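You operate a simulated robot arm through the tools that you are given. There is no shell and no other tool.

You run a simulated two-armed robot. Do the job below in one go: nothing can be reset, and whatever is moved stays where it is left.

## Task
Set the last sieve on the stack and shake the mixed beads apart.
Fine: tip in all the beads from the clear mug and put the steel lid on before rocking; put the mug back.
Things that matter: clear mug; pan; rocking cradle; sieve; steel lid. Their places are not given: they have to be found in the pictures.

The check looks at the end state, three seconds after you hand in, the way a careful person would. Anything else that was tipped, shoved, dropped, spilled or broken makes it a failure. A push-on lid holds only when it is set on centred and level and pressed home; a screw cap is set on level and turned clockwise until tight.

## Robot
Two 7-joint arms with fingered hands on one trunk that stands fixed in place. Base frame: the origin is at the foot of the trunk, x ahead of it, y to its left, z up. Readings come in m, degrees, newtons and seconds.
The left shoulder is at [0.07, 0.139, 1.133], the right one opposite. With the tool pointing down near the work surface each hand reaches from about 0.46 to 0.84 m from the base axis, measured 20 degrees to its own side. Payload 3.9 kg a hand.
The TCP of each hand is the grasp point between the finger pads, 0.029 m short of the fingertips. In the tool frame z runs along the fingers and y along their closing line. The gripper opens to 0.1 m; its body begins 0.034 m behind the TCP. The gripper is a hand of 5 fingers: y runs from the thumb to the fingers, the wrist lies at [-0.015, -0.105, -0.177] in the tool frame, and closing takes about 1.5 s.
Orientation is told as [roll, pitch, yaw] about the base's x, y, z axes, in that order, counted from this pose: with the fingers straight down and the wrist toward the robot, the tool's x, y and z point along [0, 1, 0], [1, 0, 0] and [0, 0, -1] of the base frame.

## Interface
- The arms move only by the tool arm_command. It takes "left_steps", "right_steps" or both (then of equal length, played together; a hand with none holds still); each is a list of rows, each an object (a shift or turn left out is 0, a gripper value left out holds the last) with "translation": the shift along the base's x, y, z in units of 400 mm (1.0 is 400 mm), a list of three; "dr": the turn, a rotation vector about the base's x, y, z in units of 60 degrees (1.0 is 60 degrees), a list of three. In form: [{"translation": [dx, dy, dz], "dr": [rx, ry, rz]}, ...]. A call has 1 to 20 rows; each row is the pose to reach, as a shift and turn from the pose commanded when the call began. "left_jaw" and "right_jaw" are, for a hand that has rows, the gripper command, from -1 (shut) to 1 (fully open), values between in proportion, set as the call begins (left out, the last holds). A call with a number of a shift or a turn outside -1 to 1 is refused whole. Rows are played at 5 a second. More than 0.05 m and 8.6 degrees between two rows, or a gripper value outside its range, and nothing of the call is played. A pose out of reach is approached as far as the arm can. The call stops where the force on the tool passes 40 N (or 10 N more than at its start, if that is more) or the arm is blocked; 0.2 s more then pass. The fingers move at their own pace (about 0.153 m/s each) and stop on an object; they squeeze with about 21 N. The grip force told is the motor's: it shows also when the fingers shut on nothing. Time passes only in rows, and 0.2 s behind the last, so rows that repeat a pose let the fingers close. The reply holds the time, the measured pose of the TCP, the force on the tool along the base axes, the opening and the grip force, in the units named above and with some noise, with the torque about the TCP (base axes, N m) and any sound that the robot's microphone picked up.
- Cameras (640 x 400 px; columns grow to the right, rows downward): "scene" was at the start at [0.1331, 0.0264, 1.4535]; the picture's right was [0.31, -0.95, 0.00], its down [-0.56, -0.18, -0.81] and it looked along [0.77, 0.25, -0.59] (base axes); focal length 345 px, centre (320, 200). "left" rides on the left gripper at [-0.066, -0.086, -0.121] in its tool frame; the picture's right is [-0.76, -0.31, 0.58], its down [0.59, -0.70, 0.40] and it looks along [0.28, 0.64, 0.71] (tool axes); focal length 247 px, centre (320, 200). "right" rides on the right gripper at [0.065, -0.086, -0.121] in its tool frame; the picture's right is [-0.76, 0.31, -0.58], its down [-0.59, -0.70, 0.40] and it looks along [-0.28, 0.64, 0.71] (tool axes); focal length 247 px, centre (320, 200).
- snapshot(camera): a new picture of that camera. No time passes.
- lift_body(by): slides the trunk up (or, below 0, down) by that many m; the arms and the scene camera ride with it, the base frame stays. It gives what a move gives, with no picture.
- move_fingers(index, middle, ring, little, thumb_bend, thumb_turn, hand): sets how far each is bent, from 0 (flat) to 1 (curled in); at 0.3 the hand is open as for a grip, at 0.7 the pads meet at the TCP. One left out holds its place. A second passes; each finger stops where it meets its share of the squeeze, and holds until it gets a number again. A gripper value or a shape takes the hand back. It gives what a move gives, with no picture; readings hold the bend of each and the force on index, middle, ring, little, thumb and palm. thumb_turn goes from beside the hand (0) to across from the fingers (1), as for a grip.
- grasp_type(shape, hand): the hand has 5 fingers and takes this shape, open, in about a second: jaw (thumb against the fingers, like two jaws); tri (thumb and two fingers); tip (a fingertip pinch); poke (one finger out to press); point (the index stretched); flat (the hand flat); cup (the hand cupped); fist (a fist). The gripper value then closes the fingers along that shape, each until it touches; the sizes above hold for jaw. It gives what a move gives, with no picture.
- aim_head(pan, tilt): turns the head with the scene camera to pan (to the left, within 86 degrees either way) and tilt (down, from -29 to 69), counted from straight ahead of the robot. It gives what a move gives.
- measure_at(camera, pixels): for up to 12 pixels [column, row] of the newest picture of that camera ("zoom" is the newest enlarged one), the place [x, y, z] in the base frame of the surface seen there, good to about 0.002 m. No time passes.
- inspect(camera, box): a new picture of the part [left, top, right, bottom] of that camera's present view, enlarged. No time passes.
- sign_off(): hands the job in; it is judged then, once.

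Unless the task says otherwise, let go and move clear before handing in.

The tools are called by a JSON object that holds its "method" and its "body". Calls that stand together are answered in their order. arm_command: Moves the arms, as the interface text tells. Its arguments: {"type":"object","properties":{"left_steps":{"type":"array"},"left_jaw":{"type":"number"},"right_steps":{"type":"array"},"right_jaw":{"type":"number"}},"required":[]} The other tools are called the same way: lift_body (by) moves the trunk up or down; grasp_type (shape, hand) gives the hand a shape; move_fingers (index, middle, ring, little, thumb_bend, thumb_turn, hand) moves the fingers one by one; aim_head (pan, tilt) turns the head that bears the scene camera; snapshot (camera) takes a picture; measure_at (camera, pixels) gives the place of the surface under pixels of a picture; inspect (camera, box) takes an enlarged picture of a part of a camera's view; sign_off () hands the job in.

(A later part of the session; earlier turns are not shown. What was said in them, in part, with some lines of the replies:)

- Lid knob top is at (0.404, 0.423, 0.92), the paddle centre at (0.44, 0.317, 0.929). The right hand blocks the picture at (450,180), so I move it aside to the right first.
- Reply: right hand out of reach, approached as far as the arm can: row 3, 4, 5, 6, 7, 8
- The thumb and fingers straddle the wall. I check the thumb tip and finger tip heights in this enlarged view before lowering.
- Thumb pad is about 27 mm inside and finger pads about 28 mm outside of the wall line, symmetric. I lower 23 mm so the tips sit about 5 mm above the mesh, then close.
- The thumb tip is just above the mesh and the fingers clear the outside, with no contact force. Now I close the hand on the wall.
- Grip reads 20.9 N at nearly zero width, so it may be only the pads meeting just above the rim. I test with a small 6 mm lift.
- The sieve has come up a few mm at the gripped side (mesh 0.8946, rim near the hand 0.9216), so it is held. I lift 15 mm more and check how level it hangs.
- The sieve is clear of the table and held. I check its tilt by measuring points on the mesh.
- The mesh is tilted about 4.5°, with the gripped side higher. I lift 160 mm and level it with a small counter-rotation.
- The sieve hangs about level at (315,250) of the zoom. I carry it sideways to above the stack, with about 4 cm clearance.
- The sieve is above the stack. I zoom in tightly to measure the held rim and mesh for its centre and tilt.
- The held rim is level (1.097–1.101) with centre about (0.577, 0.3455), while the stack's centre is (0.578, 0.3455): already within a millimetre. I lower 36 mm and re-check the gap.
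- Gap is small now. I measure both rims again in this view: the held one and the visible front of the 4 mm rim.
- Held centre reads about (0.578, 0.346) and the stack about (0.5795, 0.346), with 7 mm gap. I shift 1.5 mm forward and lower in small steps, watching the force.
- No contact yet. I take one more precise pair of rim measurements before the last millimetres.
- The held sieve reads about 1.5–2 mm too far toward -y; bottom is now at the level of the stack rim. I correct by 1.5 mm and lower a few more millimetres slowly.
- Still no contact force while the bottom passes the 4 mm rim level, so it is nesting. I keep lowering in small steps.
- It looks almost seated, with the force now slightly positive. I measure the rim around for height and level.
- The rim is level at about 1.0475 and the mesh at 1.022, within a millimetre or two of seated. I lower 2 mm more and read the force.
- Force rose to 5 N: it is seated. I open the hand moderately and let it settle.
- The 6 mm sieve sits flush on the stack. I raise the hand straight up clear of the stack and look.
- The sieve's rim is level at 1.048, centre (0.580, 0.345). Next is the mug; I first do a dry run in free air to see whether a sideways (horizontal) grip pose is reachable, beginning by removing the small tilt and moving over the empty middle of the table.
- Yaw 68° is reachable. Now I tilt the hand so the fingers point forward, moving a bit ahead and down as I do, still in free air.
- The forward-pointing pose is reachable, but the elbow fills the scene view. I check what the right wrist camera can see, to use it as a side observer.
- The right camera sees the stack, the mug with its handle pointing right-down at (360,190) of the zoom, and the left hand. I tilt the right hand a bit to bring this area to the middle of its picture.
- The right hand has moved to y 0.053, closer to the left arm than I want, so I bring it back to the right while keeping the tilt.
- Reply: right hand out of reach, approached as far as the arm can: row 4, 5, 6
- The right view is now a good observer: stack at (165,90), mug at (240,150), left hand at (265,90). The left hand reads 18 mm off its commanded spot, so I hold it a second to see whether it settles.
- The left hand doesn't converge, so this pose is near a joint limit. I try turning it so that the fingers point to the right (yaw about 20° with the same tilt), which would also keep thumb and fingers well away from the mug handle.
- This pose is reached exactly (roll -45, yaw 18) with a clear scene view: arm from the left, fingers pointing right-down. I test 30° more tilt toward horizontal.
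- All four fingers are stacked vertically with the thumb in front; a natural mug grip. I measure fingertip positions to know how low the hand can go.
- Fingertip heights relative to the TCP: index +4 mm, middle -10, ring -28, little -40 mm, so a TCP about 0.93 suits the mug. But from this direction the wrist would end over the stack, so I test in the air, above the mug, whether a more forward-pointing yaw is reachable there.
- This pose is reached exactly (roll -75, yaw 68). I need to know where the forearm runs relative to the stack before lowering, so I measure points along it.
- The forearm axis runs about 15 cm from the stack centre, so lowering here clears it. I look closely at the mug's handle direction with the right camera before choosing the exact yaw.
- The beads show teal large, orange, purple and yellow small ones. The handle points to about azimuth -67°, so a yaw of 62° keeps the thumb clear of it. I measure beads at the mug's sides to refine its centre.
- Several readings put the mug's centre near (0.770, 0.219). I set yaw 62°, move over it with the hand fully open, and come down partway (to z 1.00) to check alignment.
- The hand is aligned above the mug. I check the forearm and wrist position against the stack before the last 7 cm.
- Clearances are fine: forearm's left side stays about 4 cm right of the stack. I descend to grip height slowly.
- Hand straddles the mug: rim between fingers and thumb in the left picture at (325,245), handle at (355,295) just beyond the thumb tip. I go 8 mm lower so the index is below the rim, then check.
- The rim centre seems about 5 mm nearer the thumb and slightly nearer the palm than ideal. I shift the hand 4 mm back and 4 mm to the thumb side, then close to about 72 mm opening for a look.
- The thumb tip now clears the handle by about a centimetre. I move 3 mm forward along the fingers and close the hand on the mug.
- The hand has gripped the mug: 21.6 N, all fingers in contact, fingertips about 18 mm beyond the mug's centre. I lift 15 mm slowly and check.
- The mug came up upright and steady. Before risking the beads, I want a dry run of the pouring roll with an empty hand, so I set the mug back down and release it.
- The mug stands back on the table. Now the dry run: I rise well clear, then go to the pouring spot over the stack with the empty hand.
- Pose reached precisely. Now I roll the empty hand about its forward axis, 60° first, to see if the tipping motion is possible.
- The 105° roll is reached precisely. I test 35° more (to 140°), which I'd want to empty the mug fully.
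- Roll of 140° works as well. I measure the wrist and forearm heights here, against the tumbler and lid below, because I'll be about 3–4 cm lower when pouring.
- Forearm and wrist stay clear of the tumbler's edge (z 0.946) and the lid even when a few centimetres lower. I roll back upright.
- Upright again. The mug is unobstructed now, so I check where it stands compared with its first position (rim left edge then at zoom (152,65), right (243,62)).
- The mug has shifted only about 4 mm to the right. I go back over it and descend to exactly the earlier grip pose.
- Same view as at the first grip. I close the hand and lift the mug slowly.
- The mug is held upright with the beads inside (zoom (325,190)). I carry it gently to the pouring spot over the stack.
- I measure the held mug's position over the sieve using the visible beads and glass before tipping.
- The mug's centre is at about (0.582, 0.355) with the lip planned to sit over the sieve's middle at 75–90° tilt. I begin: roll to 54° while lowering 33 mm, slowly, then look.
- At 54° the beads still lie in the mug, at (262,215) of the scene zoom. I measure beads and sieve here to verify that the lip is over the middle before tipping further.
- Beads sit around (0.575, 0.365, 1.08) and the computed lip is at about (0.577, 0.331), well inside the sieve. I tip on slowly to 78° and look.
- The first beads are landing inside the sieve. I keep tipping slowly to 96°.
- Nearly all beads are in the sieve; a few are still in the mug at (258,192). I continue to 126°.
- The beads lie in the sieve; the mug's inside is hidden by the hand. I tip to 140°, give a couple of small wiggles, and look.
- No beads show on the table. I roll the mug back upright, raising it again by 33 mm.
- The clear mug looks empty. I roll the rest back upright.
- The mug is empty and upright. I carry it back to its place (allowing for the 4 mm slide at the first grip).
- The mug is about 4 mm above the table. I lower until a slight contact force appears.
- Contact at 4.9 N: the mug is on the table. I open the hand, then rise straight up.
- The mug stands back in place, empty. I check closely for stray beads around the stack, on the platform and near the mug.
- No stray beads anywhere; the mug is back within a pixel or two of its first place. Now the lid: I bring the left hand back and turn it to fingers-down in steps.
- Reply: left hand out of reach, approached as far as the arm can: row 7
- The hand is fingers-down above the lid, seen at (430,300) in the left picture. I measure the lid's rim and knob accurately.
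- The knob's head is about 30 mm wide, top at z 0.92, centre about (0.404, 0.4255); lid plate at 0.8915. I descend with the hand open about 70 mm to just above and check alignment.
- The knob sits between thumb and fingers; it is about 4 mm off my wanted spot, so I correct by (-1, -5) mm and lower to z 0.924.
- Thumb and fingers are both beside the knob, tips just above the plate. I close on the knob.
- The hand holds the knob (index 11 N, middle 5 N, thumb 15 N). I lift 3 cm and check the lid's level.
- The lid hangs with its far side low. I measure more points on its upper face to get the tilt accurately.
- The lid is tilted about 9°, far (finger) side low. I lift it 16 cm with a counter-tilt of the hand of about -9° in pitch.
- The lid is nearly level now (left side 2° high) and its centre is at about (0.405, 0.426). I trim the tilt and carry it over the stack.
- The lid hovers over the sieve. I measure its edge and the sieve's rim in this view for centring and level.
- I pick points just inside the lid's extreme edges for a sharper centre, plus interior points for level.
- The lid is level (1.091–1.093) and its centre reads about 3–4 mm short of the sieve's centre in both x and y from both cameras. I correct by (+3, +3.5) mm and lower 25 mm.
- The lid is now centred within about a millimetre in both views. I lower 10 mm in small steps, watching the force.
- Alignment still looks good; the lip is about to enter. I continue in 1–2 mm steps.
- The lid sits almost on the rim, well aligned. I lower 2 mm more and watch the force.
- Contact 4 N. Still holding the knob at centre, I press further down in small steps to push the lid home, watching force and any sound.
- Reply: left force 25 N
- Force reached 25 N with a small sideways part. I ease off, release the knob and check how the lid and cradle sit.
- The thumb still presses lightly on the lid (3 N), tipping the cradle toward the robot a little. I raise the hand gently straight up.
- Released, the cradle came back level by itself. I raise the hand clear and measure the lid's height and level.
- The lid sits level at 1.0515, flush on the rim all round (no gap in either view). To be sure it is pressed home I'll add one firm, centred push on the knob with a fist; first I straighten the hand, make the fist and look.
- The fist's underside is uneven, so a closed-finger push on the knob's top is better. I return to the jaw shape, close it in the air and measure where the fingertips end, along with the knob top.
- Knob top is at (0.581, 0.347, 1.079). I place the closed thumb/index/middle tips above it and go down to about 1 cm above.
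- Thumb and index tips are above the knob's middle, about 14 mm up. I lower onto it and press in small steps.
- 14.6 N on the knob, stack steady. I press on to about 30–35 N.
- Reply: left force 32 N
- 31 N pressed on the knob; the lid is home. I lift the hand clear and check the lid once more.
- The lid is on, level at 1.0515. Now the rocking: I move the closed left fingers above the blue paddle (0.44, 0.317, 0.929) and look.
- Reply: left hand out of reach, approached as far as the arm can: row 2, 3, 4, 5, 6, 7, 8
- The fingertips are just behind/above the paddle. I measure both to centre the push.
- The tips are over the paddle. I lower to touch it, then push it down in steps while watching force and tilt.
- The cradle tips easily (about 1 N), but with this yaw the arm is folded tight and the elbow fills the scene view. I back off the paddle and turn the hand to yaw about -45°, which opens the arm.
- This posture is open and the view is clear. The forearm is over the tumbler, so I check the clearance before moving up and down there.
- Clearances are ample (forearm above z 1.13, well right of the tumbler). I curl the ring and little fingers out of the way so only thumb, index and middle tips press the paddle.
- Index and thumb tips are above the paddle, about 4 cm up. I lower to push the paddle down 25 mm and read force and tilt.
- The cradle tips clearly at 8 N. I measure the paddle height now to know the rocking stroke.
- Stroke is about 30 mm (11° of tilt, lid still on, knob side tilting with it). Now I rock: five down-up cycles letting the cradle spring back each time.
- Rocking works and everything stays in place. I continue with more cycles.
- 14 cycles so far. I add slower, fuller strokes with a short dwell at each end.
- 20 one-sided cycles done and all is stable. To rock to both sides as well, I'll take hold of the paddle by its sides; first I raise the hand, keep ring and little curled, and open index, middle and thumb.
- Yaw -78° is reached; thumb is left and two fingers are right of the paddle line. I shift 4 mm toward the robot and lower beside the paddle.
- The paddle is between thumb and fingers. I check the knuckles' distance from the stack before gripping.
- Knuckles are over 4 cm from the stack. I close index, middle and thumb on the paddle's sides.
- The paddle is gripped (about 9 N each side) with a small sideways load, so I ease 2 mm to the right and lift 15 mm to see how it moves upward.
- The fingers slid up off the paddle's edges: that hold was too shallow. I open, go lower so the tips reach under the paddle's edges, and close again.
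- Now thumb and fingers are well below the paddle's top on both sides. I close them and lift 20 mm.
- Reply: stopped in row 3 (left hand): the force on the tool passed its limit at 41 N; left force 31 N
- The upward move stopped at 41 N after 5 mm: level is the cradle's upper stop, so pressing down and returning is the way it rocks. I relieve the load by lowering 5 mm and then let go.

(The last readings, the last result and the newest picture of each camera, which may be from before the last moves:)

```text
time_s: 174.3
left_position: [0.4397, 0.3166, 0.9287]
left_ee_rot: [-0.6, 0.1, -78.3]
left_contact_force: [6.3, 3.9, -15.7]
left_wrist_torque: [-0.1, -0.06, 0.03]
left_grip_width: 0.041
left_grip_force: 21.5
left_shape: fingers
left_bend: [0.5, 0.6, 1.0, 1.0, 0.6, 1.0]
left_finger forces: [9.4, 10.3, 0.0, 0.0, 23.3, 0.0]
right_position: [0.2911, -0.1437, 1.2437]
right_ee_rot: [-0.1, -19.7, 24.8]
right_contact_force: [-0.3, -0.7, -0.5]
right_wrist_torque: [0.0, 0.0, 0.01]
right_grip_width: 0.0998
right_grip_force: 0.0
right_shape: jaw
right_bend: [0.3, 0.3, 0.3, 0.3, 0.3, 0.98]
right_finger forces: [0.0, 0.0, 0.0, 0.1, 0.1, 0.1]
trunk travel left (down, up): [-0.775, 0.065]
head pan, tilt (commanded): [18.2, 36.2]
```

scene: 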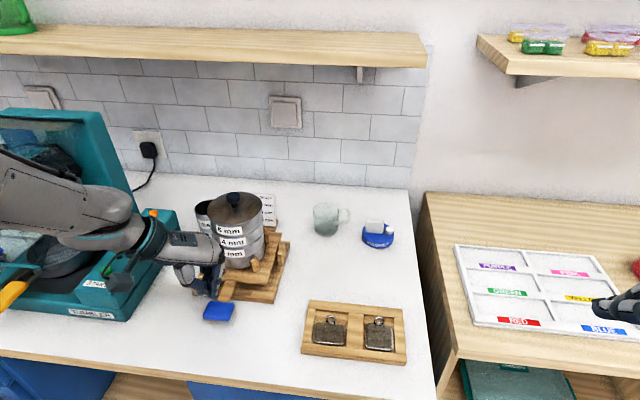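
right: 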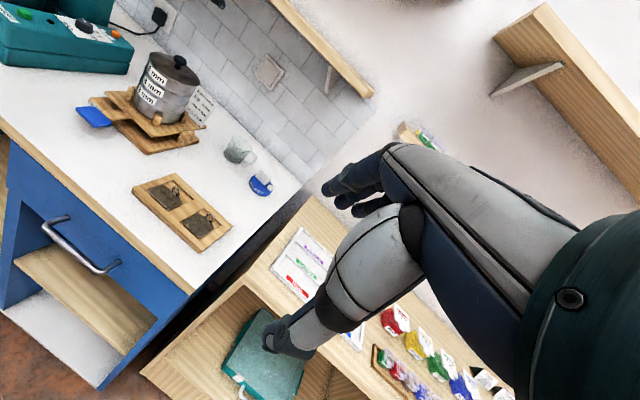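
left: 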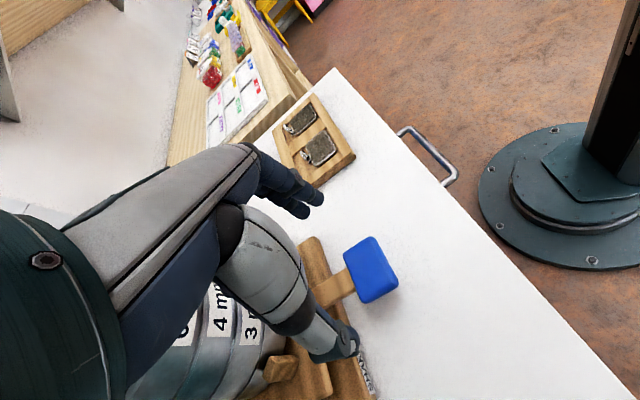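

{"method": "arm_command", "body": {"left_steps": [{"translation": [0, 0, -0.005]}, {"translation": [0, 0, -0.009]}, {"translation": [0, 0, -0.012]}, {"translation": [0, 0, -0.012]}]}}

{"method": "inspect", "body": {"camera": "right", "box": [50, 30, 220, 170]}}

```text
time_s: 175.3
left_position: [0.4405, 0.3155, 0.9258]
left_ee_rot: [-0.5, 0.1, -78.3]
left_contact_force: [7.0, 4.4, 1.1]
left_wrist_torque: [-0.06, -0.07, 0.03]
left_grip_width: 0.0403
left_grip_force: 21.2
left_shape: fingers
left_bend: [0.5, 0.6, 1.0, 1.0, 0.61, 1.0]
left_finger forces: [9.4, 9.4, 0.0, 0.1, 22.8, 0.0]
right_position: [0.29, -0.1457, 1.244]
right_ee_rot: [0.0, -19.8, 24.8]
right_contact_force: [0.1, -0.1, -0.3]
right_wrist_torque: [0.03, -0.01, -0.01]
right_grip_width: 0.1
right_grip_force: 0.1
right_shape: jaw
right_bend: [0.3, 0.3, 0.3, 0.3, 0.3, 0.98]
right_finger forces: [0.1, 0.0, 0.0, 0.0, 0.0, 0.0]
trunk travel left (down, up): [-0.775, 0.065]
head pan, tilt (commanded): [18.2, 36.2]
```

```text
2.86 times, centred on (135, 100) of right
```

zoom: 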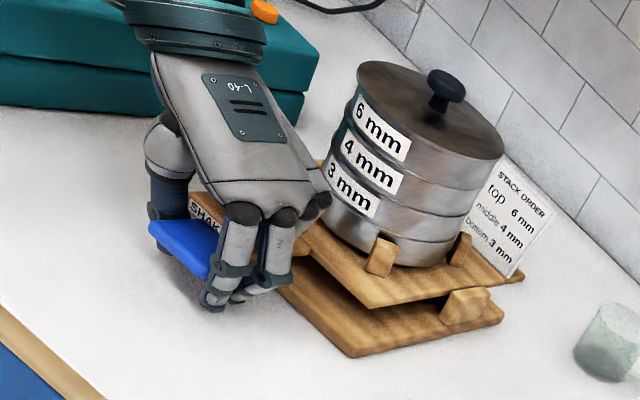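

Vertical load is gone and the stack is undisturbed. I open the fingers and rise clear of the paddle.

{"method": "move_fingers", "body": {"hand": "left", "index": 0.38, "middle": 0.38, "thumb_bend": 0.3}}

{"method": "arm_command", "body": {"left_steps": [{"translation": [0, 0, 0.03]}, {"translation": [0, 0, 0.07]}, {"translation": [0, 0, 0.12]}, {"translation": [0, 0, 0.17]}, {"translation": [0, 0, 0.17]}]}}

{"method": "snapshot", "body": {"camera": "scene"}}

{"method": "inspect", "body": {"camera": "scene", "box": [180, 180, 300, 330]}}

```text
time_s: 176.3
left_position: [0.439, 0.3154, 0.9249]
left_ee_rot: [-0.5, 0.1, -78.2]
left_contact_force: [-0.6, 0.1, -0.3]
left_wrist_torque: [-0.03, 0.0, 0.01]
left_grip_width: 0.0883
left_grip_force: 0.1
left_shape: fingers
left_bend: [0.38, 0.38, 1.0, 1.0, 0.3, 1.0]
left_finger forces: [0.0, 0.1, 0.0, 0.0, 0.0, 0.0]
right_position: [0.2888, -0.1455, 1.243]
right_ee_rot: [0.0, -19.9, 24.7]
right_contact_force: [0.3, 1.4, -0.5]
right_wrist_torque: [0.0, 0.03, 0.0]
right_grip_width: 0.0999
right_grip_force: 0.2
right_shape: jaw
right_bend: [0.3, 0.3, 0.3, 0.3, 0.3, 0.98]
right_finger forces: [0.0, 0.1, 0.0, 0.1, 0.1, 0.1]
trunk travel left (down, up): [-0.775, 0.065]
head pan, tilt (commanded): [18.2, 36.2]
```

```text
time_s: 177.5
left_position: [0.4396, 0.3137, 0.9924]
left_ee_rot: [-0.5, 0.2, -78.3]
left_contact_force: [0.1, 1.7, 0.2]
left_wrist_torque: [-0.01, -0.02, 0.0]
left_grip_width: 0.0885
left_grip_force: 0.1
left_shape: fingers
left_bend: [0.38, 0.38, 1.0, 1.0, 0.3, 1.0]
left_finger forces: [0.0, 0.0, 0.1, 0.0, 0.1, 0.0]
right_position: [0.2882, -0.1456, 1.2438]
right_ee_rot: [0.0, -19.9, 24.7]
right_contact_force: [0.5, -0.1, 0.9]
right_wrist_torque: [0.01, 0.0, -0.02]
right_grip_width: 0.0999
right_grip_force: 0.1
right_shape: jaw
right_bend: [0.3, 0.3, 0.3, 0.3, 0.3, 0.98]
right_finger forces: [0.0, 0.1, 0.0, 0.0, 0.1, 0.0]
trunk travel left (down, up): [-0.775, 0.065]
head pan, tilt (commanded): [18.2, 36.2]
```

```text
taken
```

scene: 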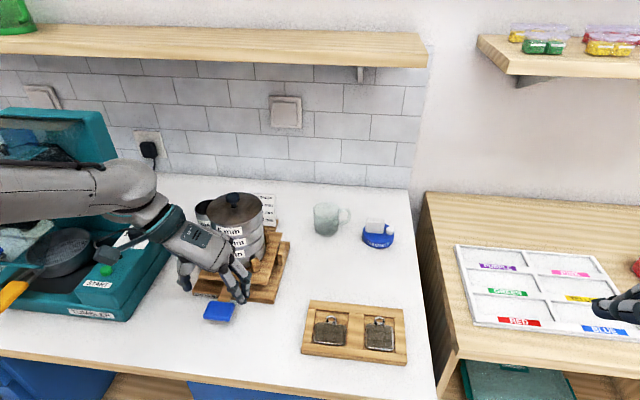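

```text
2.67 times, centred on (240, 255) of scene
```

zoom: 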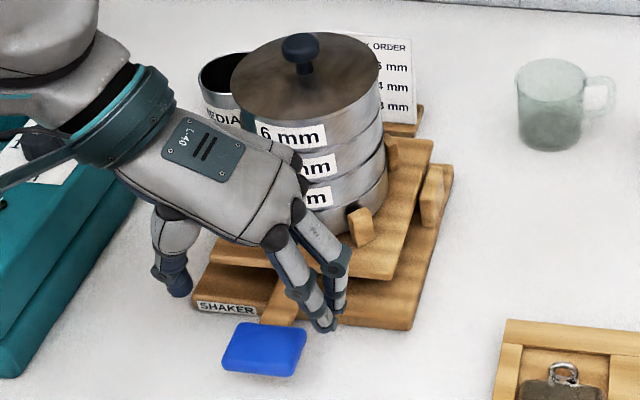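

All as before. I close the three fingers again and continue with full push-and-return strokes on the paddle.

{"method": "move_fingers", "body": {"hand": "left", "index": 0.7, "middle": 0.7, "thumb_bend": 0.7}}

{"method": "arm_command", "body": {"left_steps": [{"translation": [0, 0.004, -0.04]}, {"translation": [0, 0.006, -0.08]}, {"translation": [0, 0.006, -0.12]}, {"translation": [0, 0.006, -0.158]}, {"translation": [0, 0.006, -0.158]}, {"translation": [0, 0.006, -0.12]}, {"translation": [0, 0.006, -0.075]}, {"translation": [0, 0.006, -0.075]}, {"translation": [0, 0.006, -0.12]}, {"translation": [0, 0.006, -0.158]}, {"translation": [0, 0.006, -0.158]}, {"translation": [0, 0.006, -0.12]}, {"translation": [0, 0.006, -0.075]}, {"translation": [0, 0.006, -0.075]}, {"translation": [0, 0.006, -0.12]}, {"translation": [0, 0.006, -0.158]}, {"translation": [0, 0.006, -0.158]}]}}

{"method": "inspect", "body": {"camera": "right", "box": [50, 30, 220, 170]}}

{"method": "inspect", "body": {"camera": "scene", "box": [160, 180, 300, 340]}}

```text
time_s: 178.5
left_position: [0.4393, 0.3131, 0.9932]
left_ee_rot: [-0.5, 0.0, -78.3]
left_contact_force: [0.2, -0.3, 0.4]
left_wrist_torque: [0.01, 0.01, 0.0]
left_grip_width: 0.0025
left_grip_force: 0.1
left_shape: fingers
left_bend: [0.7, 0.7, 1.0, 1.0, 0.7, 1.0]
left_finger forces: [0.0, 0.0, 0.0, 0.0, 0.0, 0.0]
right_position: [0.2892, -0.1454, 1.2452]
right_ee_rot: [0.0, -19.8, 24.8]
right_contact_force: [0.4, -0.5, 0.0]
right_wrist_torque: [-0.01, -0.01, -0.03]
right_grip_width: 0.0996
right_grip_force: 0.0
right_shape: jaw
right_bend: [0.3, 0.3, 0.3, 0.3, 0.3, 0.98]
right_finger forces: [0.0, 0.0, 0.0, 0.0, 0.0, 0.0]
trunk travel left (down, up): [-0.775, 0.065]
head pan, tilt (commanded): [18.2, 36.2]
```

```text
time_s: 182.1
left_position: [0.4393, 0.3165, 0.9307]
left_ee_rot: [-0.6, 0.1, -78.3]
left_contact_force: [-0.1, -1.1, 4.9]
left_wrist_torque: [-0.08, -0.07, -0.05]
left_grip_width: 0.0026
left_grip_force: 2.6
left_shape: fingers
left_bend: [0.7, 0.71, 1.0, 1.0, 0.7, 1.0]
left_finger forces: [0.0, 5.2, 0.0, 0.0, 0.0, 0.1]
right_position: [0.2876, -0.1478, 1.2431]
right_ee_rot: [0.0, -19.8, 24.8]
right_contact_force: [-0.3, -1.2, 1.0]
right_wrist_torque: [0.01, -0.02, -0.01]
right_grip_width: 0.1
right_grip_force: 0.2
right_shape: jaw
right_bend: [0.3, 0.3, 0.3, 0.3, 0.3, 0.98]
right_finger forces: [0.0, 0.0, 0.1, 0.0, 0.0, 0.0]
trunk travel left (down, up): [-0.775, 0.065]
head pan, tilt (commanded): [18.2, 36.2]
```

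```text
2.86 times, centred on (135, 100) of right
```

zoom: 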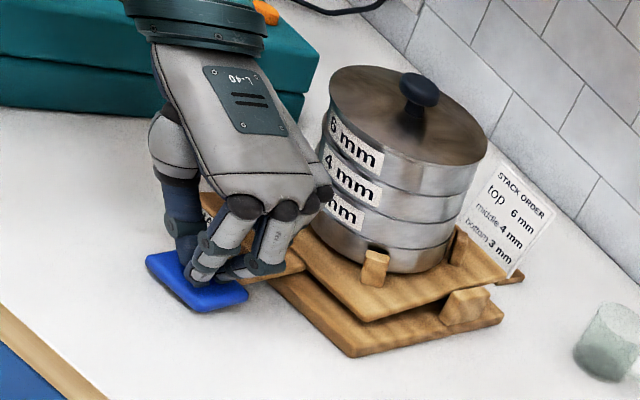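

```text
2.50 times, centred on (230, 260) of scene
```

zoom: 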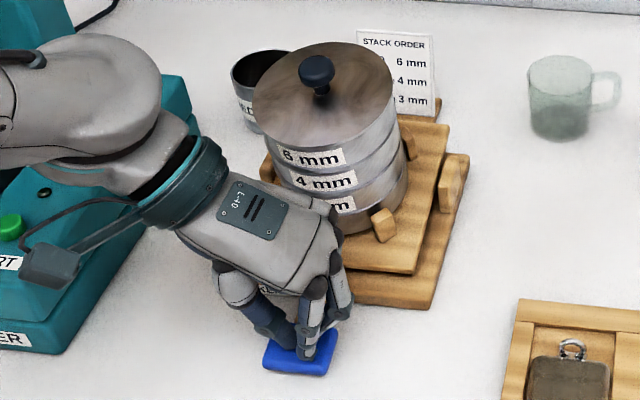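

At the bottom of the stroke the force is only 5 N. I probe 4 mm deeper to see whether this is the end of the travel.

{"method": "arm_command", "body": {"left_steps": [{"translation": [0, 0, -0.005]}, {"translation": [0, 0, -0.01]}, {"translation": [0, 0, -0.01]}]}}

{"method": "inspect", "body": {"camera": "scene", "box": [190, 180, 290, 340]}}

{"method": "measure_at", "body": {"camera": "zoom", "pixels": [[285, 365], [320, 345], [300, 100], [340, 60], [270, 90], [375, 95], [330, 115]]}}

```text
time_s: 182.9
left_position: [0.4398, 0.3154, 0.9291]
left_ee_rot: [-0.3, 0.0, -78.3]
left_contact_force: [1.4, -5.8, 17.9]
left_wrist_torque: [-0.16, -0.33, -0.1]
left_grip_width: 0.0026
left_grip_force: 9.3
left_shape: fingers
left_bend: [0.7, 0.72, 1.0, 1.0, 0.7, 1.0]
left_finger forces: [0.1, 17.1, 0.0, 0.1, 1.0, 0.0]
right_position: [0.2876, -0.148, 1.2453]
right_ee_rot: [0.2, -20.1, 24.6]
right_contact_force: [-0.5, -1.5, 0.7]
right_wrist_torque: [-0.01, -0.03, -0.03]
right_grip_width: 0.0996
right_grip_force: 0.1
right_shape: jaw
right_bend: [0.3, 0.3, 0.3, 0.3, 0.3, 0.98]
right_finger forces: [0.1, 0.1, 0.1, 0.1, 0.0, 0.0]
trunk travel left (down, up): [-0.775, 0.065]
head pan, tilt (commanded): [18.2, 36.2]
```

```text
2.50 times, centred on (240, 260) of scene
```

zoom: 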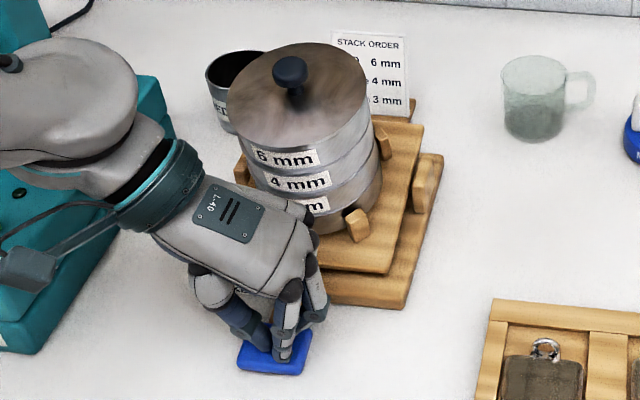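

```text
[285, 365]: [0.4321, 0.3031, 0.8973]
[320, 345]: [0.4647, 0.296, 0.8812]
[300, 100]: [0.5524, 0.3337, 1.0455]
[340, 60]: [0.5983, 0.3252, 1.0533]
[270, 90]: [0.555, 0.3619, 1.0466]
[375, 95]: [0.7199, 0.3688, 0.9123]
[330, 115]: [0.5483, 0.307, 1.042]
```

That is the bottom stop (18 N with no more travel), so my strokes use the full range. I rock on with full strokes.

{"method": "arm_command", "body": {"left_steps": [{"translation": [0, 0, 0.05]}, {"translation": [0, 0, 0.1]}, {"translation": [0, 0, 0.05]}, {"translation": [0, 0, 0.006]}, {"translation": [0, 0, 0.05]}, {"translation": [0, 0, 0.1]}, {"translation": [0, 0, 0.05]}, {"translation": [0, 0, 0.006]}, {"translation": [0, 0, 0.05]}, {"translation": [0, 0, 0.1]}, {"translation": [0, 0, 0.05]}, {"translation": [0, 0, 0.006]}, {"translation": [0, 0, 0.05]}, {"translation": [0, 0, 0.1]}, {"translation": [0, 0, 0.05]}, {"translation": [0, 0, 0.006]}, {"translation": [0, 0, 0.05]}, {"translation": [0, 0, 0.1]}, {"translation": [0, 0, 0.05]}, {"translation": [0, 0, 0.006]}]}}

{"method": "arm_command", "body": {"left_steps": [{"translation": [0, 0, 0.045]}, {"translation": [0, 0, 0.095]}, {"translation": [0, 0, 0.045]}, {"translation": [0, 0, 0.0]}, {"translation": [0, 0, 0.045]}, {"translation": [0, 0, 0.095]}, {"translation": [0, 0, 0.045]}, {"translation": [0, 0, 0.0]}, {"translation": [0, 0, 0.045]}, {"translation": [0, 0, 0.095]}, {"translation": [0, 0, 0.045]}, {"translation": [0, 0, 0.0]}, {"translation": [0, 0, 0.045]}, {"translation": [0, 0, 0.095]}, {"translation": [0, 0, 0.045]}, {"translation": [0, 0, 0.0]}, {"translation": [0, 0, 0.045]}, {"translation": [0, 0, 0.095]}, {"translation": [0, 0, 0.045]}, {"translation": [0, 0, 0.0]}]}}

{"method": "arm_command", "body": {"left_steps": [{"translation": [0, 0, 0.09]}, {"translation": [0, 0, 0.0]}, {"translation": [0, 0, 0.09]}, {"translation": [0, 0, 0.0]}, {"translation": [0, 0, 0.09]}, {"translation": [0, 0, 0.0]}, {"translation": [0, 0, 0.09]}, {"translation": [0, 0, 0.0]}, {"translation": [0, 0, 0.09]}, {"translation": [0, 0, 0.0]}, {"translation": [0, 0, 0.09]}, {"translation": [0, 0, 0.0]}, {"translation": [0, 0, 0.09]}, {"translation": [0, 0, 0.0]}, {"translation": [0, 0, 0.05]}, {"translation": [0, 0, 0.1]}]}}

{"method": "inspect", "body": {"camera": "right", "box": [50, 30, 220, 170]}}

{"method": "inspect", "body": {"camera": "scene", "box": [160, 180, 300, 340]}}

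```text
time_s: 187.1
left_position: [0.4399, 0.3154, 0.9304]
left_ee_rot: [-0.3, 0.1, -78.4]
left_contact_force: [1.7, -0.7, 5.4]
left_wrist_torque: [-0.05, -0.13, 0.03]
left_grip_width: 0.0021
left_grip_force: 2.6
left_shape: fingers
left_bend: [0.7, 0.71, 1.0, 1.0, 0.7, 1.0]
left_finger forces: [0.0, 5.0, 0.0, 0.0, 0.1, 0.0]
right_position: [0.2889, -0.1469, 1.2443]
right_ee_rot: [0.1, -19.9, 24.7]
right_contact_force: [-0.1, 0.7, 0.0]
right_wrist_torque: [0.02, -0.01, 0.03]
right_grip_width: 0.1001
right_grip_force: 0.1
right_shape: jaw
right_bend: [0.3, 0.3, 0.3, 0.3, 0.3, 0.98]
right_finger forces: [0.0, 0.0, 0.0, 0.1, 0.0, 0.0]
trunk travel left (down, up): [-0.775, 0.065]
head pan, tilt (commanded): [18.2, 36.2]
```

```text
time_s: 191.3
left_position: [0.438, 0.3151, 0.9287]
left_ee_rot: [-0.3, 0.2, -78.3]
left_contact_force: [2.2, -0.8, 8.4]
left_wrist_torque: [-0.05, -0.19, -0.02]
left_grip_width: 0.0024
left_grip_force: 4.2
left_shape: fingers
left_bend: [0.7, 0.72, 1.0, 1.0, 0.7, 1.0]
left_finger forces: [0.1, 7.7, 0.0, 0.0, 0.0, 0.0]
right_position: [0.2879, -0.1483, 1.2444]
right_ee_rot: [0.1, -20.0, 24.7]
right_contact_force: [-0.1, 0.5, -0.5]
right_wrist_torque: [0.03, 0.03, -0.05]
right_grip_width: 0.0999
right_grip_force: 0.1
right_shape: jaw
right_bend: [0.3, 0.3, 0.3, 0.3, 0.3, 0.98]
right_finger forces: [0.0, 0.0, 0.0, 0.0, 0.0, 0.1]
trunk travel left (down, up): [-0.775, 0.065]
head pan, tilt (commanded): [18.2, 36.2]
```

```text
time_s: 194.7
left_position: [0.4394, 0.3174, 0.9689]
left_ee_rot: [-0.5, 0.2, -78.4]
left_contact_force: [0.0, -0.1, 0.0]
left_wrist_torque: [0.0, 0.0, 0.01]
left_grip_width: 0.0021
left_grip_force: 0.0
left_shape: fingers
left_bend: [0.7, 0.7, 1.0, 1.0, 0.7, 1.0]
left_finger forces: [0.0, 0.0, 0.0, 0.1, 0.0, 0.0]
right_position: [0.2892, -0.1471, 1.2429]
right_ee_rot: [-0.1, -19.9, 24.7]
right_contact_force: [-0.3, -0.3, -0.8]
right_wrist_torque: [0.03, 0.02, 0.01]
right_grip_width: 0.0998
right_grip_force: 0.1
right_shape: jaw
right_bend: [0.3, 0.3, 0.3, 0.3, 0.3, 0.98]
right_finger forces: [0.1, 0.1, 0.1, 0.1, 0.1, 0.1]
trunk travel left (down, up): [-0.775, 0.065]
head pan, tilt (commanded): [18.2, 36.2]
```

```text
2.86 times, centred on (135, 100) of right
```

zoom: 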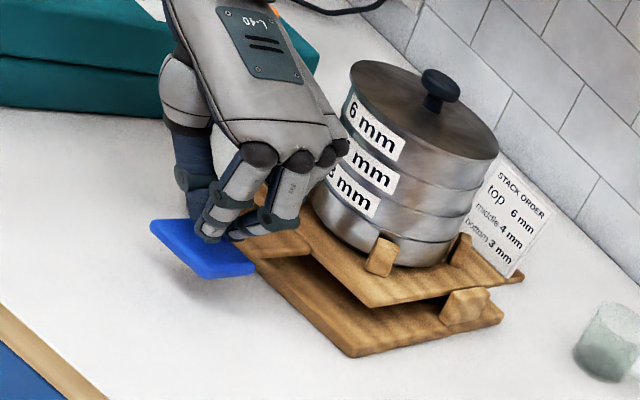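

```text
2.50 times, centred on (230, 260) of scene
```

zoom: 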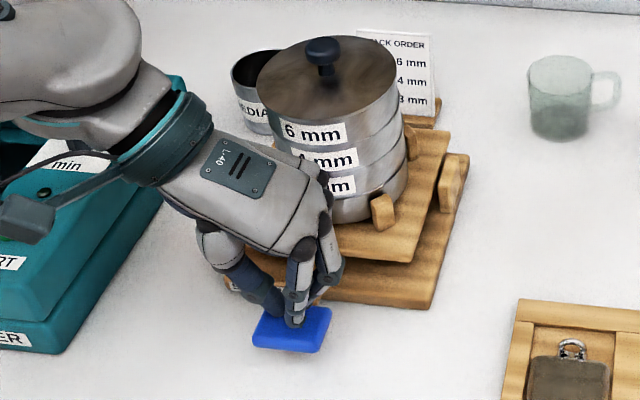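

About 40 strokes done. The stack looks shifted by a few pixels compared with before, so I raise the hand and measure the lid and platform level at rest.

{"method": "arm_command", "body": {"left_steps": [{"translation": [0, 0, 0.05]}, {"translation": [0, 0, 0.1]}, {"translation": [0, 0, 0.15]}, {"translation": [0, 0, 0.15]}, {"translation": [0, 0, 0.15]}, {"translation": [0, 0, 0.15]}]}}

{"method": "inspect", "body": {"camera": "scene", "box": [205, 180, 275, 250]}}

{"method": "measure_at", "body": {"camera": "zoom", "pixels": [[150, 165], [145, 195], [170, 225], [215, 243], [270, 248], [340, 233], [395, 203], [425, 165], [425, 130], [395, 100], [335, 90], [210, 120]]}}

{"method": "inspect", "body": {"camera": "right", "box": [50, 30, 220, 170]}}

```text
time_s: 196.1
left_position: [0.4386, 0.3161, 1.0266]
left_ee_rot: [-0.5, 0.1, -78.3]
left_contact_force: [-0.6, 0.5, -0.6]
left_wrist_torque: [-0.01, 0.0, 0.0]
left_grip_width: 0.0021
left_grip_force: 0.0
left_shape: fingers
left_bend: [0.7, 0.7, 1.0, 1.0, 0.7, 1.0]
left_finger forces: [0.0, 0.1, 0.0, 0.1, 0.0, 0.1]
right_position: [0.2888, -0.1462, 1.2446]
right_ee_rot: [0.0, -19.9, 24.7]
right_contact_force: [-0.6, 0.2, 0.1]
right_wrist_torque: [0.0, 0.01, -0.04]
right_grip_width: 0.0999
right_grip_force: 0.0
right_shape: jaw
right_bend: [0.3, 0.3, 0.3, 0.3, 0.3, 0.98]
right_finger forces: [0.0, 0.1, 0.1, 0.0, 0.0, 0.0]
trunk travel left (down, up): [-0.775, 0.065]
head pan, tilt (commanded): [18.2, 36.2]
```

```text
5.71 times, centred on (240, 215) of scene
```

zoom: 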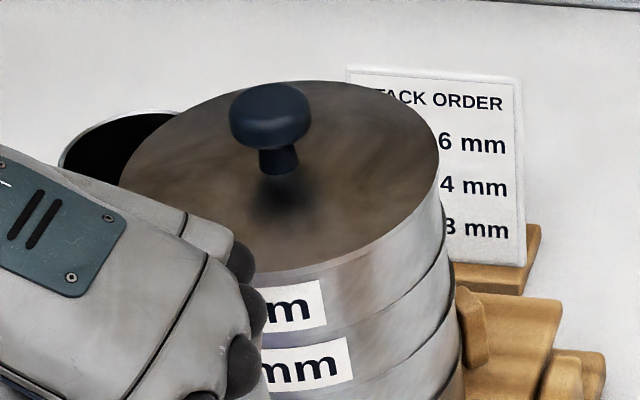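

```text
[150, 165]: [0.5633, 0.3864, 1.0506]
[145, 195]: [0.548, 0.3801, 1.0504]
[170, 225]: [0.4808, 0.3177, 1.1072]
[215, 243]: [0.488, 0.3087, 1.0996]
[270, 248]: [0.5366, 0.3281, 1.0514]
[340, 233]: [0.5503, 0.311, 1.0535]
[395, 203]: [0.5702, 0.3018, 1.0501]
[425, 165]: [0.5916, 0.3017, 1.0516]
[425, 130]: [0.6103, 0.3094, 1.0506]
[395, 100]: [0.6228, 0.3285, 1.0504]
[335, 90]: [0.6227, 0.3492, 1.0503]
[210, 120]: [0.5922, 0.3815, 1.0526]
```

```text
2.86 times, centred on (135, 100) of right
```

zoom: 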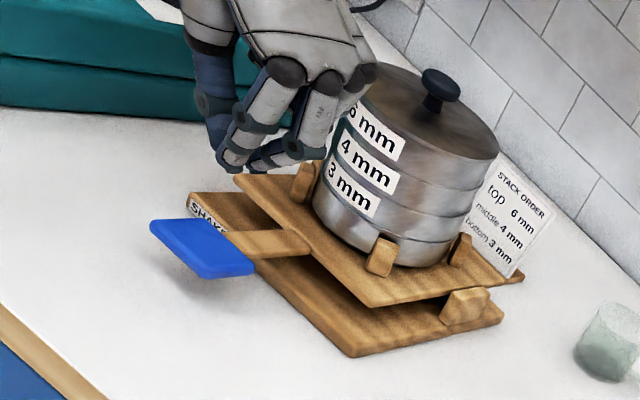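

The lid is level at 1.051; the layers have only slid a few millimetres toward the robot within their play. I move the hand well away to inspect the whole stack.

{"method": "arm_command", "body": {"left_steps": [{"translation": [0, 0.03, 0.08]}, {"translation": [0, 0.06, 0.17], "dr": [0, 0, 0.12]}, {"translation": [0, 0.1, 0.26], "dr": [0, 0, 0.24]}, {"translation": [0, 0.14, 0.35], "dr": [0, 0, 0.36]}, {"translation": [0, 0.18, 0.44], "dr": [0, 0, 0.48]}, {"translation": [-0.02, 0.22, 0.5], "dr": [0, 0, 0.6]}, {"translation": [-0.04, 0.26, 0.55], "dr": [0, 0, 0.72]}, {"translation": [-0.05, 0.29, 0.55], "dr": [0, 0, 0.84]}]}}

{"method": "snapshot", "body": {"camera": "scene"}}

{"method": "inspect", "body": {"camera": "scene", "box": [195, 180, 285, 290]}}

{"method": "inspect", "body": {"camera": "right", "box": [110, 30, 220, 130]}}

```text
time_s: 197.9
left_position: [0.418, 0.4324, 1.2484]
left_ee_rot: [-0.4, 0.2, -27.8]
left_contact_force: [-0.2, -0.6, 0.3]
left_wrist_torque: [0.02, -0.01, -0.03]
left_grip_width: 0.0022
left_grip_force: 0.1
left_shape: fingers
left_bend: [0.7, 0.7, 1.0, 1.0, 0.7, 1.0]
left_finger forces: [0.1, 0.1, 0.0, 0.1, 0.1, 0.0]
right_position: [0.288, -0.1457, 1.2444]
right_ee_rot: [0.0, -19.9, 24.7]
right_contact_force: [-0.1, 0.9, -0.1]
right_wrist_torque: [0.0, 0.03, 0.01]
right_grip_width: 0.0998
right_grip_force: 0.1
right_shape: jaw
right_bend: [0.3, 0.3, 0.3, 0.3, 0.3, 0.98]
right_finger forces: [0.1, 0.0, 0.0, 0.0, 0.0, 0.0]
trunk travel left (down, up): [-0.775, 0.065]
head pan, tilt (commanded): [18.2, 36.2]
```

```text
taken
```

scene: 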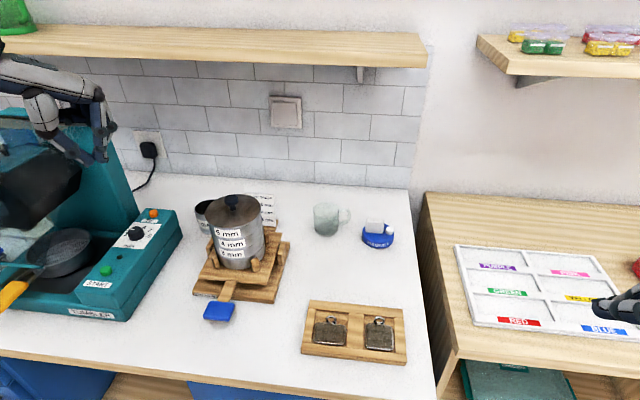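

```text
3.64 times, centred on (240, 235) of scene
```

zoom: 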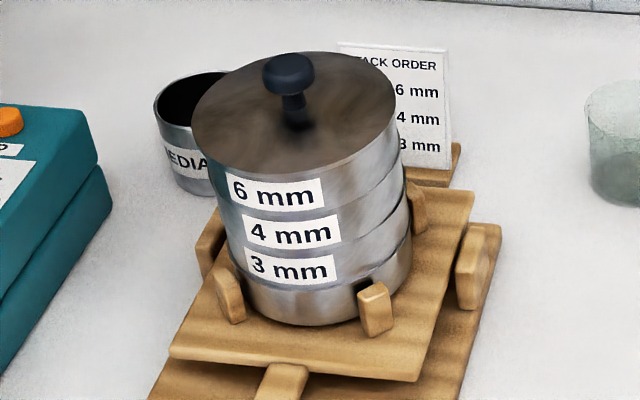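

```text
4.00 times, centred on (165, 80) of right
```

zoom: 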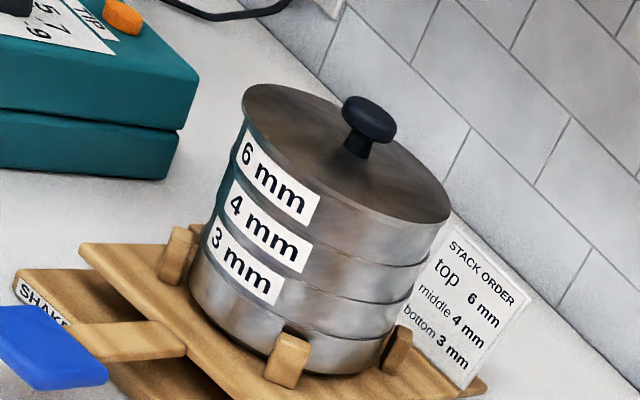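

The upper layers look shifted relative to the pan. I measure each layer's wall to find the offsets.

{"method": "inspect", "body": {"camera": "scene", "box": [205, 190, 275, 280]}}

{"method": "measure_at", "body": {"camera": "zoom", "pixels": [[187, 155], [205, 190], [250, 215], [310, 215], [360, 200], [400, 170], [415, 140], [205, 215], [225, 245], [345, 245], [400, 205], [425, 165]]}}

{"method": "measure_at", "body": {"camera": "zoom", "pixels": [[215, 255], [235, 285], [350, 290], [400, 250], [428, 205], [222, 300], [260, 330], [300, 340], [345, 330], [432, 245], [425, 260], [240, 312]]}}

```text
4.44 times, centred on (240, 235) of scene
```

zoom: 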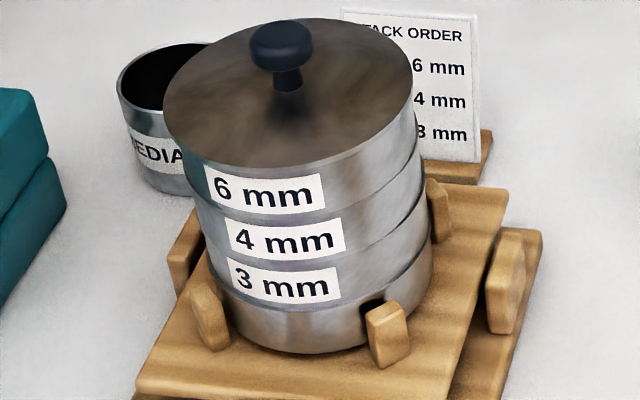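

```text
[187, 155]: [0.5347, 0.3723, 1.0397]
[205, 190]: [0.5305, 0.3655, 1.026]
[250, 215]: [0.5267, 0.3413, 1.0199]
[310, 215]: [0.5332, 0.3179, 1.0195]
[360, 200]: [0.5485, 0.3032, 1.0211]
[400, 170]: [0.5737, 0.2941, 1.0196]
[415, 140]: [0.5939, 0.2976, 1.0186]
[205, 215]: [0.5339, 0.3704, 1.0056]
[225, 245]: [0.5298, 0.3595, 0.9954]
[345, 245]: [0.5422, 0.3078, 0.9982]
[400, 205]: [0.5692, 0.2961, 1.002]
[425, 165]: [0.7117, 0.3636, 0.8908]
```

```text
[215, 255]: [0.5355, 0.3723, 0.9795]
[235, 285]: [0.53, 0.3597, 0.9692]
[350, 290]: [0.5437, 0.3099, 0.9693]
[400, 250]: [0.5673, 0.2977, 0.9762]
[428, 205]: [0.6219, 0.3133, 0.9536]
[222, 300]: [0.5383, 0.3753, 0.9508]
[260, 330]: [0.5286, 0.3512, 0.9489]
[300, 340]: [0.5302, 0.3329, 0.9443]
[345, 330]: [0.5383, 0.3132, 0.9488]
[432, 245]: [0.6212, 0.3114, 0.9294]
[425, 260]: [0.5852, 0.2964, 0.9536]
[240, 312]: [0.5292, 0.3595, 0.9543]
```

Layer centres: pan (0.578, 0.345), 3 mm (0.578, 0.3455), 4 mm (0.577, 0.345), 6 mm and lid (0.576, 0.343): only about 2 mm of play, all seated and level. For a thorough separation I go back for another set of strokes.

{"method": "arm_command", "body": {"left_steps": [{"translation": [0.01, -0.03, 0], "dr": [0, 0, -0.12]}, {"translation": [0.02, -0.07, -0.05], "dr": [0, 0, -0.24]}, {"translation": [0.03, -0.11, -0.11], "dr": [0, 0, -0.36]}, {"translation": [0.05, -0.15, -0.2], "dr": [0, 0, -0.48]}, {"translation": [0.05, -0.19, -0.29], "dr": [0, 0, -0.6]}, {"translation": [0.05, -0.23, -0.38], "dr": [0, 0, -0.72]}, {"translation": [0.05, -0.26, -0.47], "dr": [0, 0, -0.84]}, {"translation": [0.05, -0.29, -0.55], "dr": [0, 0, -0.84]}, {"translation": [0.05, -0.29, -0.55], "dr": [0, 0, -0.84]}]}}

{"method": "inspect", "body": {"camera": "scene", "box": [150, 200, 290, 340]}}

```text
time_s: 199.9
left_position: [0.4382, 0.3164, 1.0272]
left_ee_rot: [-0.5, 0.1, -78.4]
left_contact_force: [-1.7, 0.6, -0.2]
left_wrist_torque: [-0.02, 0.01, -0.04]
left_grip_width: 0.0021
left_grip_force: 0.1
left_shape: fingers
left_bend: [0.7, 0.7, 1.0, 1.0, 0.7, 1.0]
left_finger forces: [0.1, 0.0, 0.1, 0.0, 0.0, 0.0]
right_position: [0.289, -0.1468, 1.244]
right_ee_rot: [-0.1, -19.9, 24.7]
right_contact_force: [-0.2, 0.9, -0.5]
right_wrist_torque: [-0.01, 0.0, 0.0]
right_grip_width: 0.0998
right_grip_force: 0.0
right_shape: jaw
right_bend: [0.3, 0.3, 0.3, 0.3, 0.3, 0.98]
right_finger forces: [0.1, 0.0, 0.0, 0.0, 0.0, 0.0]
trunk travel left (down, up): [-0.775, 0.065]
head pan, tilt (commanded): [18.2, 36.2]
```

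```text
2.86 times, centred on (220, 270) of scene
```

zoom: 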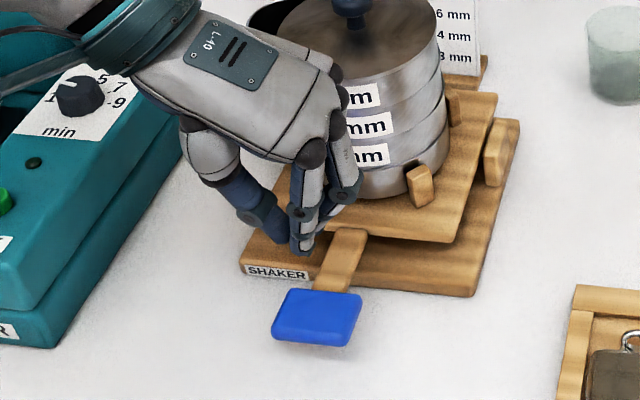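

The hand is back above the paddle. I rock with another series of full strokes.

{"method": "arm_command", "body": {"left_steps": [{"translation": [0, 0, -0.08]}, {"translation": [0, 0, -0.15]}, {"translation": [0, 0, -0.2]}, {"translation": [0, 0, -0.243]}, {"translation": [0, 0, -0.2]}, {"translation": [0, 0, -0.15]}, {"translation": [0, 0, -0.2]}, {"translation": [0, 0, -0.243]}, {"translation": [0, 0, -0.2]}, {"translation": [0, 0, -0.15]}, {"translation": [0, 0, -0.2]}, {"translation": [0, 0, -0.243]}, {"translation": [0, 0, -0.2]}, {"translation": [0, 0, -0.15]}, {"translation": [0, 0, -0.2]}, {"translation": [0, 0, -0.243]}, {"translation": [0, 0, -0.2]}, {"translation": [0, 0, -0.15]}]}}

{"method": "arm_command", "body": {"left_steps": [{"translation": [0, 0, -0.05]}, {"translation": [0, 0, -0.093]}, {"translation": [0, 0, -0.05]}, {"translation": [0, 0, 0.0]}, {"translation": [0, 0, -0.05]}, {"translation": [0, 0, -0.093]}, {"translation": [0, 0, -0.05]}, {"translation": [0, 0, 0.0]}, {"translation": [0, 0, -0.05]}, {"translation": [0, 0, -0.093]}, {"translation": [0, 0, -0.05]}, {"translation": [0, 0, 0.0]}, {"translation": [0, 0, -0.05]}, {"translation": [0, 0, -0.093]}, {"translation": [0, 0, -0.05]}, {"translation": [0, 0, 0.0]}, {"translation": [0, 0, -0.05]}, {"translation": [0, 0, -0.093]}, {"translation": [0, 0, -0.05]}, {"translation": [0, 0, 0.0]}]}}

{"method": "arm_command", "body": {"left_steps": [{"translation": [0, 0, -0.05]}, {"translation": [0, 0, -0.093]}, {"translation": [0, 0, -0.05]}, {"translation": [0, 0, 0.0]}, {"translation": [0, 0, -0.05]}, {"translation": [0, 0, -0.093]}, {"translation": [0, 0, -0.05]}, {"translation": [0, 0, 0.0]}, {"translation": [0, 0, -0.05]}, {"translation": [0, 0, -0.093]}, {"translation": [0, 0, -0.05]}, {"translation": [0, 0, 0.0]}, {"translation": [0, 0, -0.05]}, {"translation": [0, 0, -0.093]}, {"translation": [0, 0, -0.05]}, {"translation": [0, 0, 0.0]}, {"translation": [0, 0, -0.05]}, {"translation": [0, 0, -0.093]}, {"translation": [0, 0, -0.05]}, {"translation": [0, 0, 0.0]}]}}

{"method": "inspect", "body": {"camera": "right", "box": [50, 30, 220, 170]}}

```text
time_s: 203.7
left_position: [0.4383, 0.3163, 0.9675]
left_ee_rot: [-0.5, 0.1, -78.3]
left_contact_force: [-0.4, 0.6, -1.0]
left_wrist_torque: [-0.03, -0.01, 0.01]
left_grip_width: 0.0025
left_grip_force: 0.0
left_shape: fingers
left_bend: [0.7, 0.7, 1.0, 1.0, 0.7, 1.0]
left_finger forces: [0.0, 0.0, 0.1, 0.0, 0.1, 0.1]
right_position: [0.2891, -0.1464, 1.2434]
right_ee_rot: [0.0, -19.9, 24.7]
right_contact_force: [-0.1, -0.4, -0.2]
right_wrist_torque: [-0.03, -0.01, 0.01]
right_grip_width: 0.0998
right_grip_force: 0.1
right_shape: jaw
right_bend: [0.3, 0.3, 0.3, 0.3, 0.3, 0.98]
right_finger forces: [0.0, 0.0, 0.0, 0.0, 0.0, 0.1]
trunk travel left (down, up): [-0.775, 0.065]
head pan, tilt (commanded): [18.2, 36.2]
```

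```text
time_s: 207.9
left_position: [0.4388, 0.3177, 0.968]
left_ee_rot: [-0.6, 0.1, -78.4]
left_contact_force: [0.5, 0.4, 0.3]
left_wrist_torque: [0.01, 0.0, 0.01]
left_grip_width: 0.0021
left_grip_force: 0.1
left_shape: fingers
left_bend: [0.7, 0.7, 1.0, 1.0, 0.7, 1.0]
left_finger forces: [0.0, 0.1, 0.0, 0.1, 0.1, 0.0]
right_position: [0.2896, -0.1463, 1.243]
right_ee_rot: [0.1, -19.9, 24.7]
right_contact_force: [-0.1, -0.5, -0.8]
right_wrist_torque: [-0.04, 0.05, -0.01]
right_grip_width: 0.1
right_grip_force: 0.1
right_shape: jaw
right_bend: [0.3, 0.3, 0.3, 0.3, 0.3, 0.98]
right_finger forces: [0.0, 0.1, 0.0, 0.0, 0.0, 0.1]
trunk travel left (down, up): [-0.775, 0.065]
head pan, tilt (commanded): [18.2, 36.2]
```

```text
time_s: 212.1
left_position: [0.438, 0.3176, 0.968]
left_ee_rot: [-0.5, 0.1, -78.4]
left_contact_force: [0.2, 0.3, 0.5]
left_wrist_torque: [-0.03, 0.05, -0.02]
left_grip_width: 0.0021
left_grip_force: 0.1
left_shape: fingers
left_bend: [0.7, 0.7, 1.0, 1.0, 0.7, 1.0]
left_finger forces: [0.1, 0.1, 0.1, 0.0, 0.0, 0.0]
right_position: [0.2894, -0.1467, 1.2443]
right_ee_rot: [-0.1, -19.9, 24.7]
right_contact_force: [0.1, 0.8, -0.3]
right_wrist_torque: [0.02, 0.0, 0.02]
right_grip_width: 0.0998
right_grip_force: 0.1
right_shape: jaw
right_bend: [0.3, 0.3, 0.3, 0.3, 0.3, 0.98]
right_finger forces: [0.0, 0.0, 0.0, 0.1, 0.0, 0.0]
trunk travel left (down, up): [-0.775, 0.065]
head pan, tilt (commanded): [18.2, 36.2]
```

```text
2.86 times, centred on (135, 100) of right
```

zoom: 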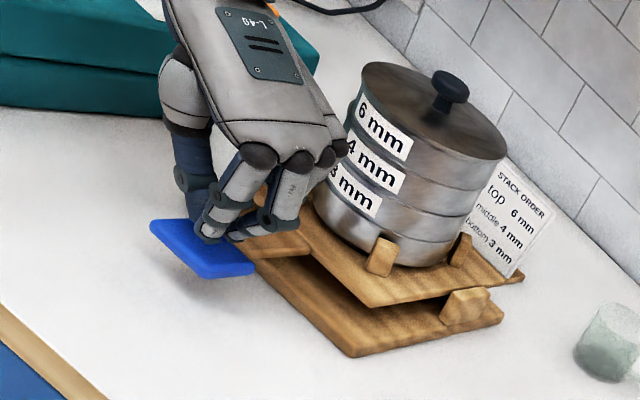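

The stack sits true again (knob at (450,85) as at first). About 56 strokes done; I move the hand clear and do a last check of everything.

{"method": "arm_command", "body": {"left_steps": [{"translation": [0, 0, 0.07]}, {"translation": [0, 0, 0.15]}, {"translation": [0, 0.03, 0.23]}, {"translation": [0, 0.06, 0.32], "dr": [0, 0, 0.12]}, {"translation": [0, 0.1, 0.41], "dr": [0, 0, 0.24]}, {"translation": [0, 0.14, 0.5], "dr": [0, 0, 0.36]}, {"translation": [0, 0.18, 0.59], "dr": [0, 0, 0.48]}, {"translation": [-0.02, 0.22, 0.65], "dr": [0, 0, 0.6]}, {"translation": [-0.04, 0.26, 0.7], "dr": [0, 0, 0.72]}, {"translation": [-0.05, 0.29, 0.7], "dr": [0, 0, 0.84]}, {"translation": [-0.05, 0.29, 0.7], "dr": [0, 0, 0.84]}]}}

{"method": "snapshot", "body": {"camera": "scene"}}

{"method": "inspect", "body": {"camera": "scene", "box": [195, 180, 285, 290]}}

{"method": "measure_at", "body": {"camera": "zoom", "pixels": [[205, 120], [230, 150], [270, 165], [330, 155], [375, 125], [390, 95], [360, 65], [250, 75], [290, 65], [180, 345], [400, 370], [460, 200]]}}

{"method": "inspect", "body": {"camera": "right", "box": [60, 20, 300, 200]}}

```text
time_s: 214.5
left_position: [0.4177, 0.4338, 1.2479]
left_ee_rot: [-0.6, 0.1, -27.8]
left_contact_force: [0.2, -0.7, -0.3]
left_wrist_torque: [0.01, -0.02, -0.02]
left_grip_width: 0.0025
left_grip_force: 0.1
left_shape: fingers
left_bend: [0.7, 0.7, 1.0, 1.0, 0.7, 1.0]
left_finger forces: [0.0, 0.1, 0.1, 0.0, 0.1, 0.1]
right_position: [0.2894, -0.1458, 1.2435]
right_ee_rot: [0.0, -19.9, 24.7]
right_contact_force: [-0.1, -0.6, 0.3]
right_wrist_torque: [-0.02, 0.0, 0.03]
right_grip_width: 0.0997
right_grip_force: 0.0
right_shape: jaw
right_bend: [0.3, 0.3, 0.3, 0.3, 0.3, 0.98]
right_finger forces: [0.0, 0.0, 0.1, 0.0, 0.1, 0.1]
trunk travel left (down, up): [-0.775, 0.065]
head pan, tilt (commanded): [18.2, 36.2]
```

```text
taken
```

scene: 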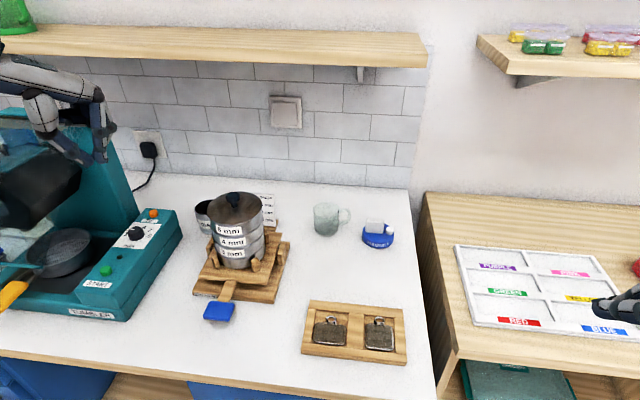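

```text
3.64 times, centred on (240, 235) of scene
```

zoom: 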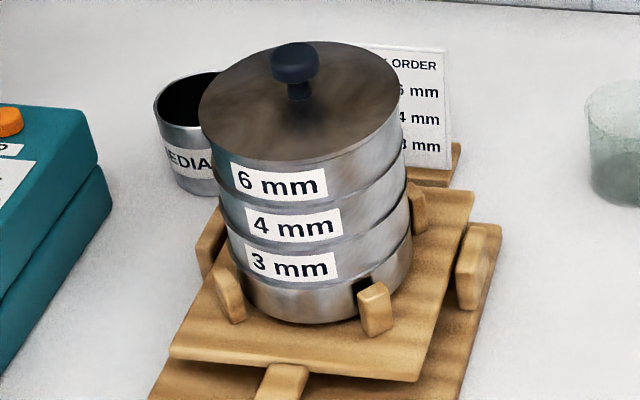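

```text
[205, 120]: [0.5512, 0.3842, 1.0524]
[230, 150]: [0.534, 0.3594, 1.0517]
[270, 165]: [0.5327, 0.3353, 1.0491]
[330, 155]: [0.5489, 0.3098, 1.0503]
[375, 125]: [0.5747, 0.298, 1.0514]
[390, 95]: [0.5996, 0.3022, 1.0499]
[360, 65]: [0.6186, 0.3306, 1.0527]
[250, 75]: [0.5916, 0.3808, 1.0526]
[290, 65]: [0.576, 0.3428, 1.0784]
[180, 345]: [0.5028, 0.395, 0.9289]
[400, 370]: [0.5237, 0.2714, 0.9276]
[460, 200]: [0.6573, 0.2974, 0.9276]
```

```text
2.22 times, centred on (180, 110) of right
```

zoom: 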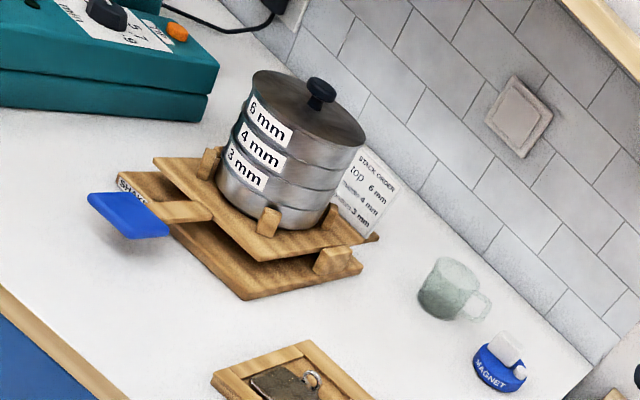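

The final pictures show the stack complete on a level cradle (platform at z 0.928), with the lid flush and level at about 1.051. The empty mug is back in its place, no beads are loose, and both hands are clear. The beads' separation can't be seen under the lid; I gave the cradle about 56 strokes, so I hand in.

{"method": "sign_off", "body": {}}

```text
The job is handed in.
```

The job is handed in. The 6 mm sieve is on the stack, the beads are in, the lid is on and the cradle has been rocked. I could not see under the lid, so I have not confirmed that the beads separated.

- **Sieve:** it nests on the 4 mm sieve. After the rocking, the lid on top of it still measured level.
- **Beads:** all of them went from the clear mug into the 6 mm sieve. No stray beads showed in any picture afterwards.
- **Mug:** it stands upright and empty, about where it started.
- **Lid:** I set it on centred and level, then pressed it down with about 31 N on the knob. No click was heard. It sits flush on the rim at about z 1.051 m.
- **Rocking:** I pushed the paddle down about 56 times, all with the lid on. Level is the cradle's upper stop, so each stroke ran from level down to about 11° and back.
- **Cradle pull:** while finding that stop I pulled up on the paddle until the arm stopped at 41 N. Nothing looked shifted afterwards.

At the end the cradle was level, nothing else on the table had been disturbed that I could see, and both hands were clear.
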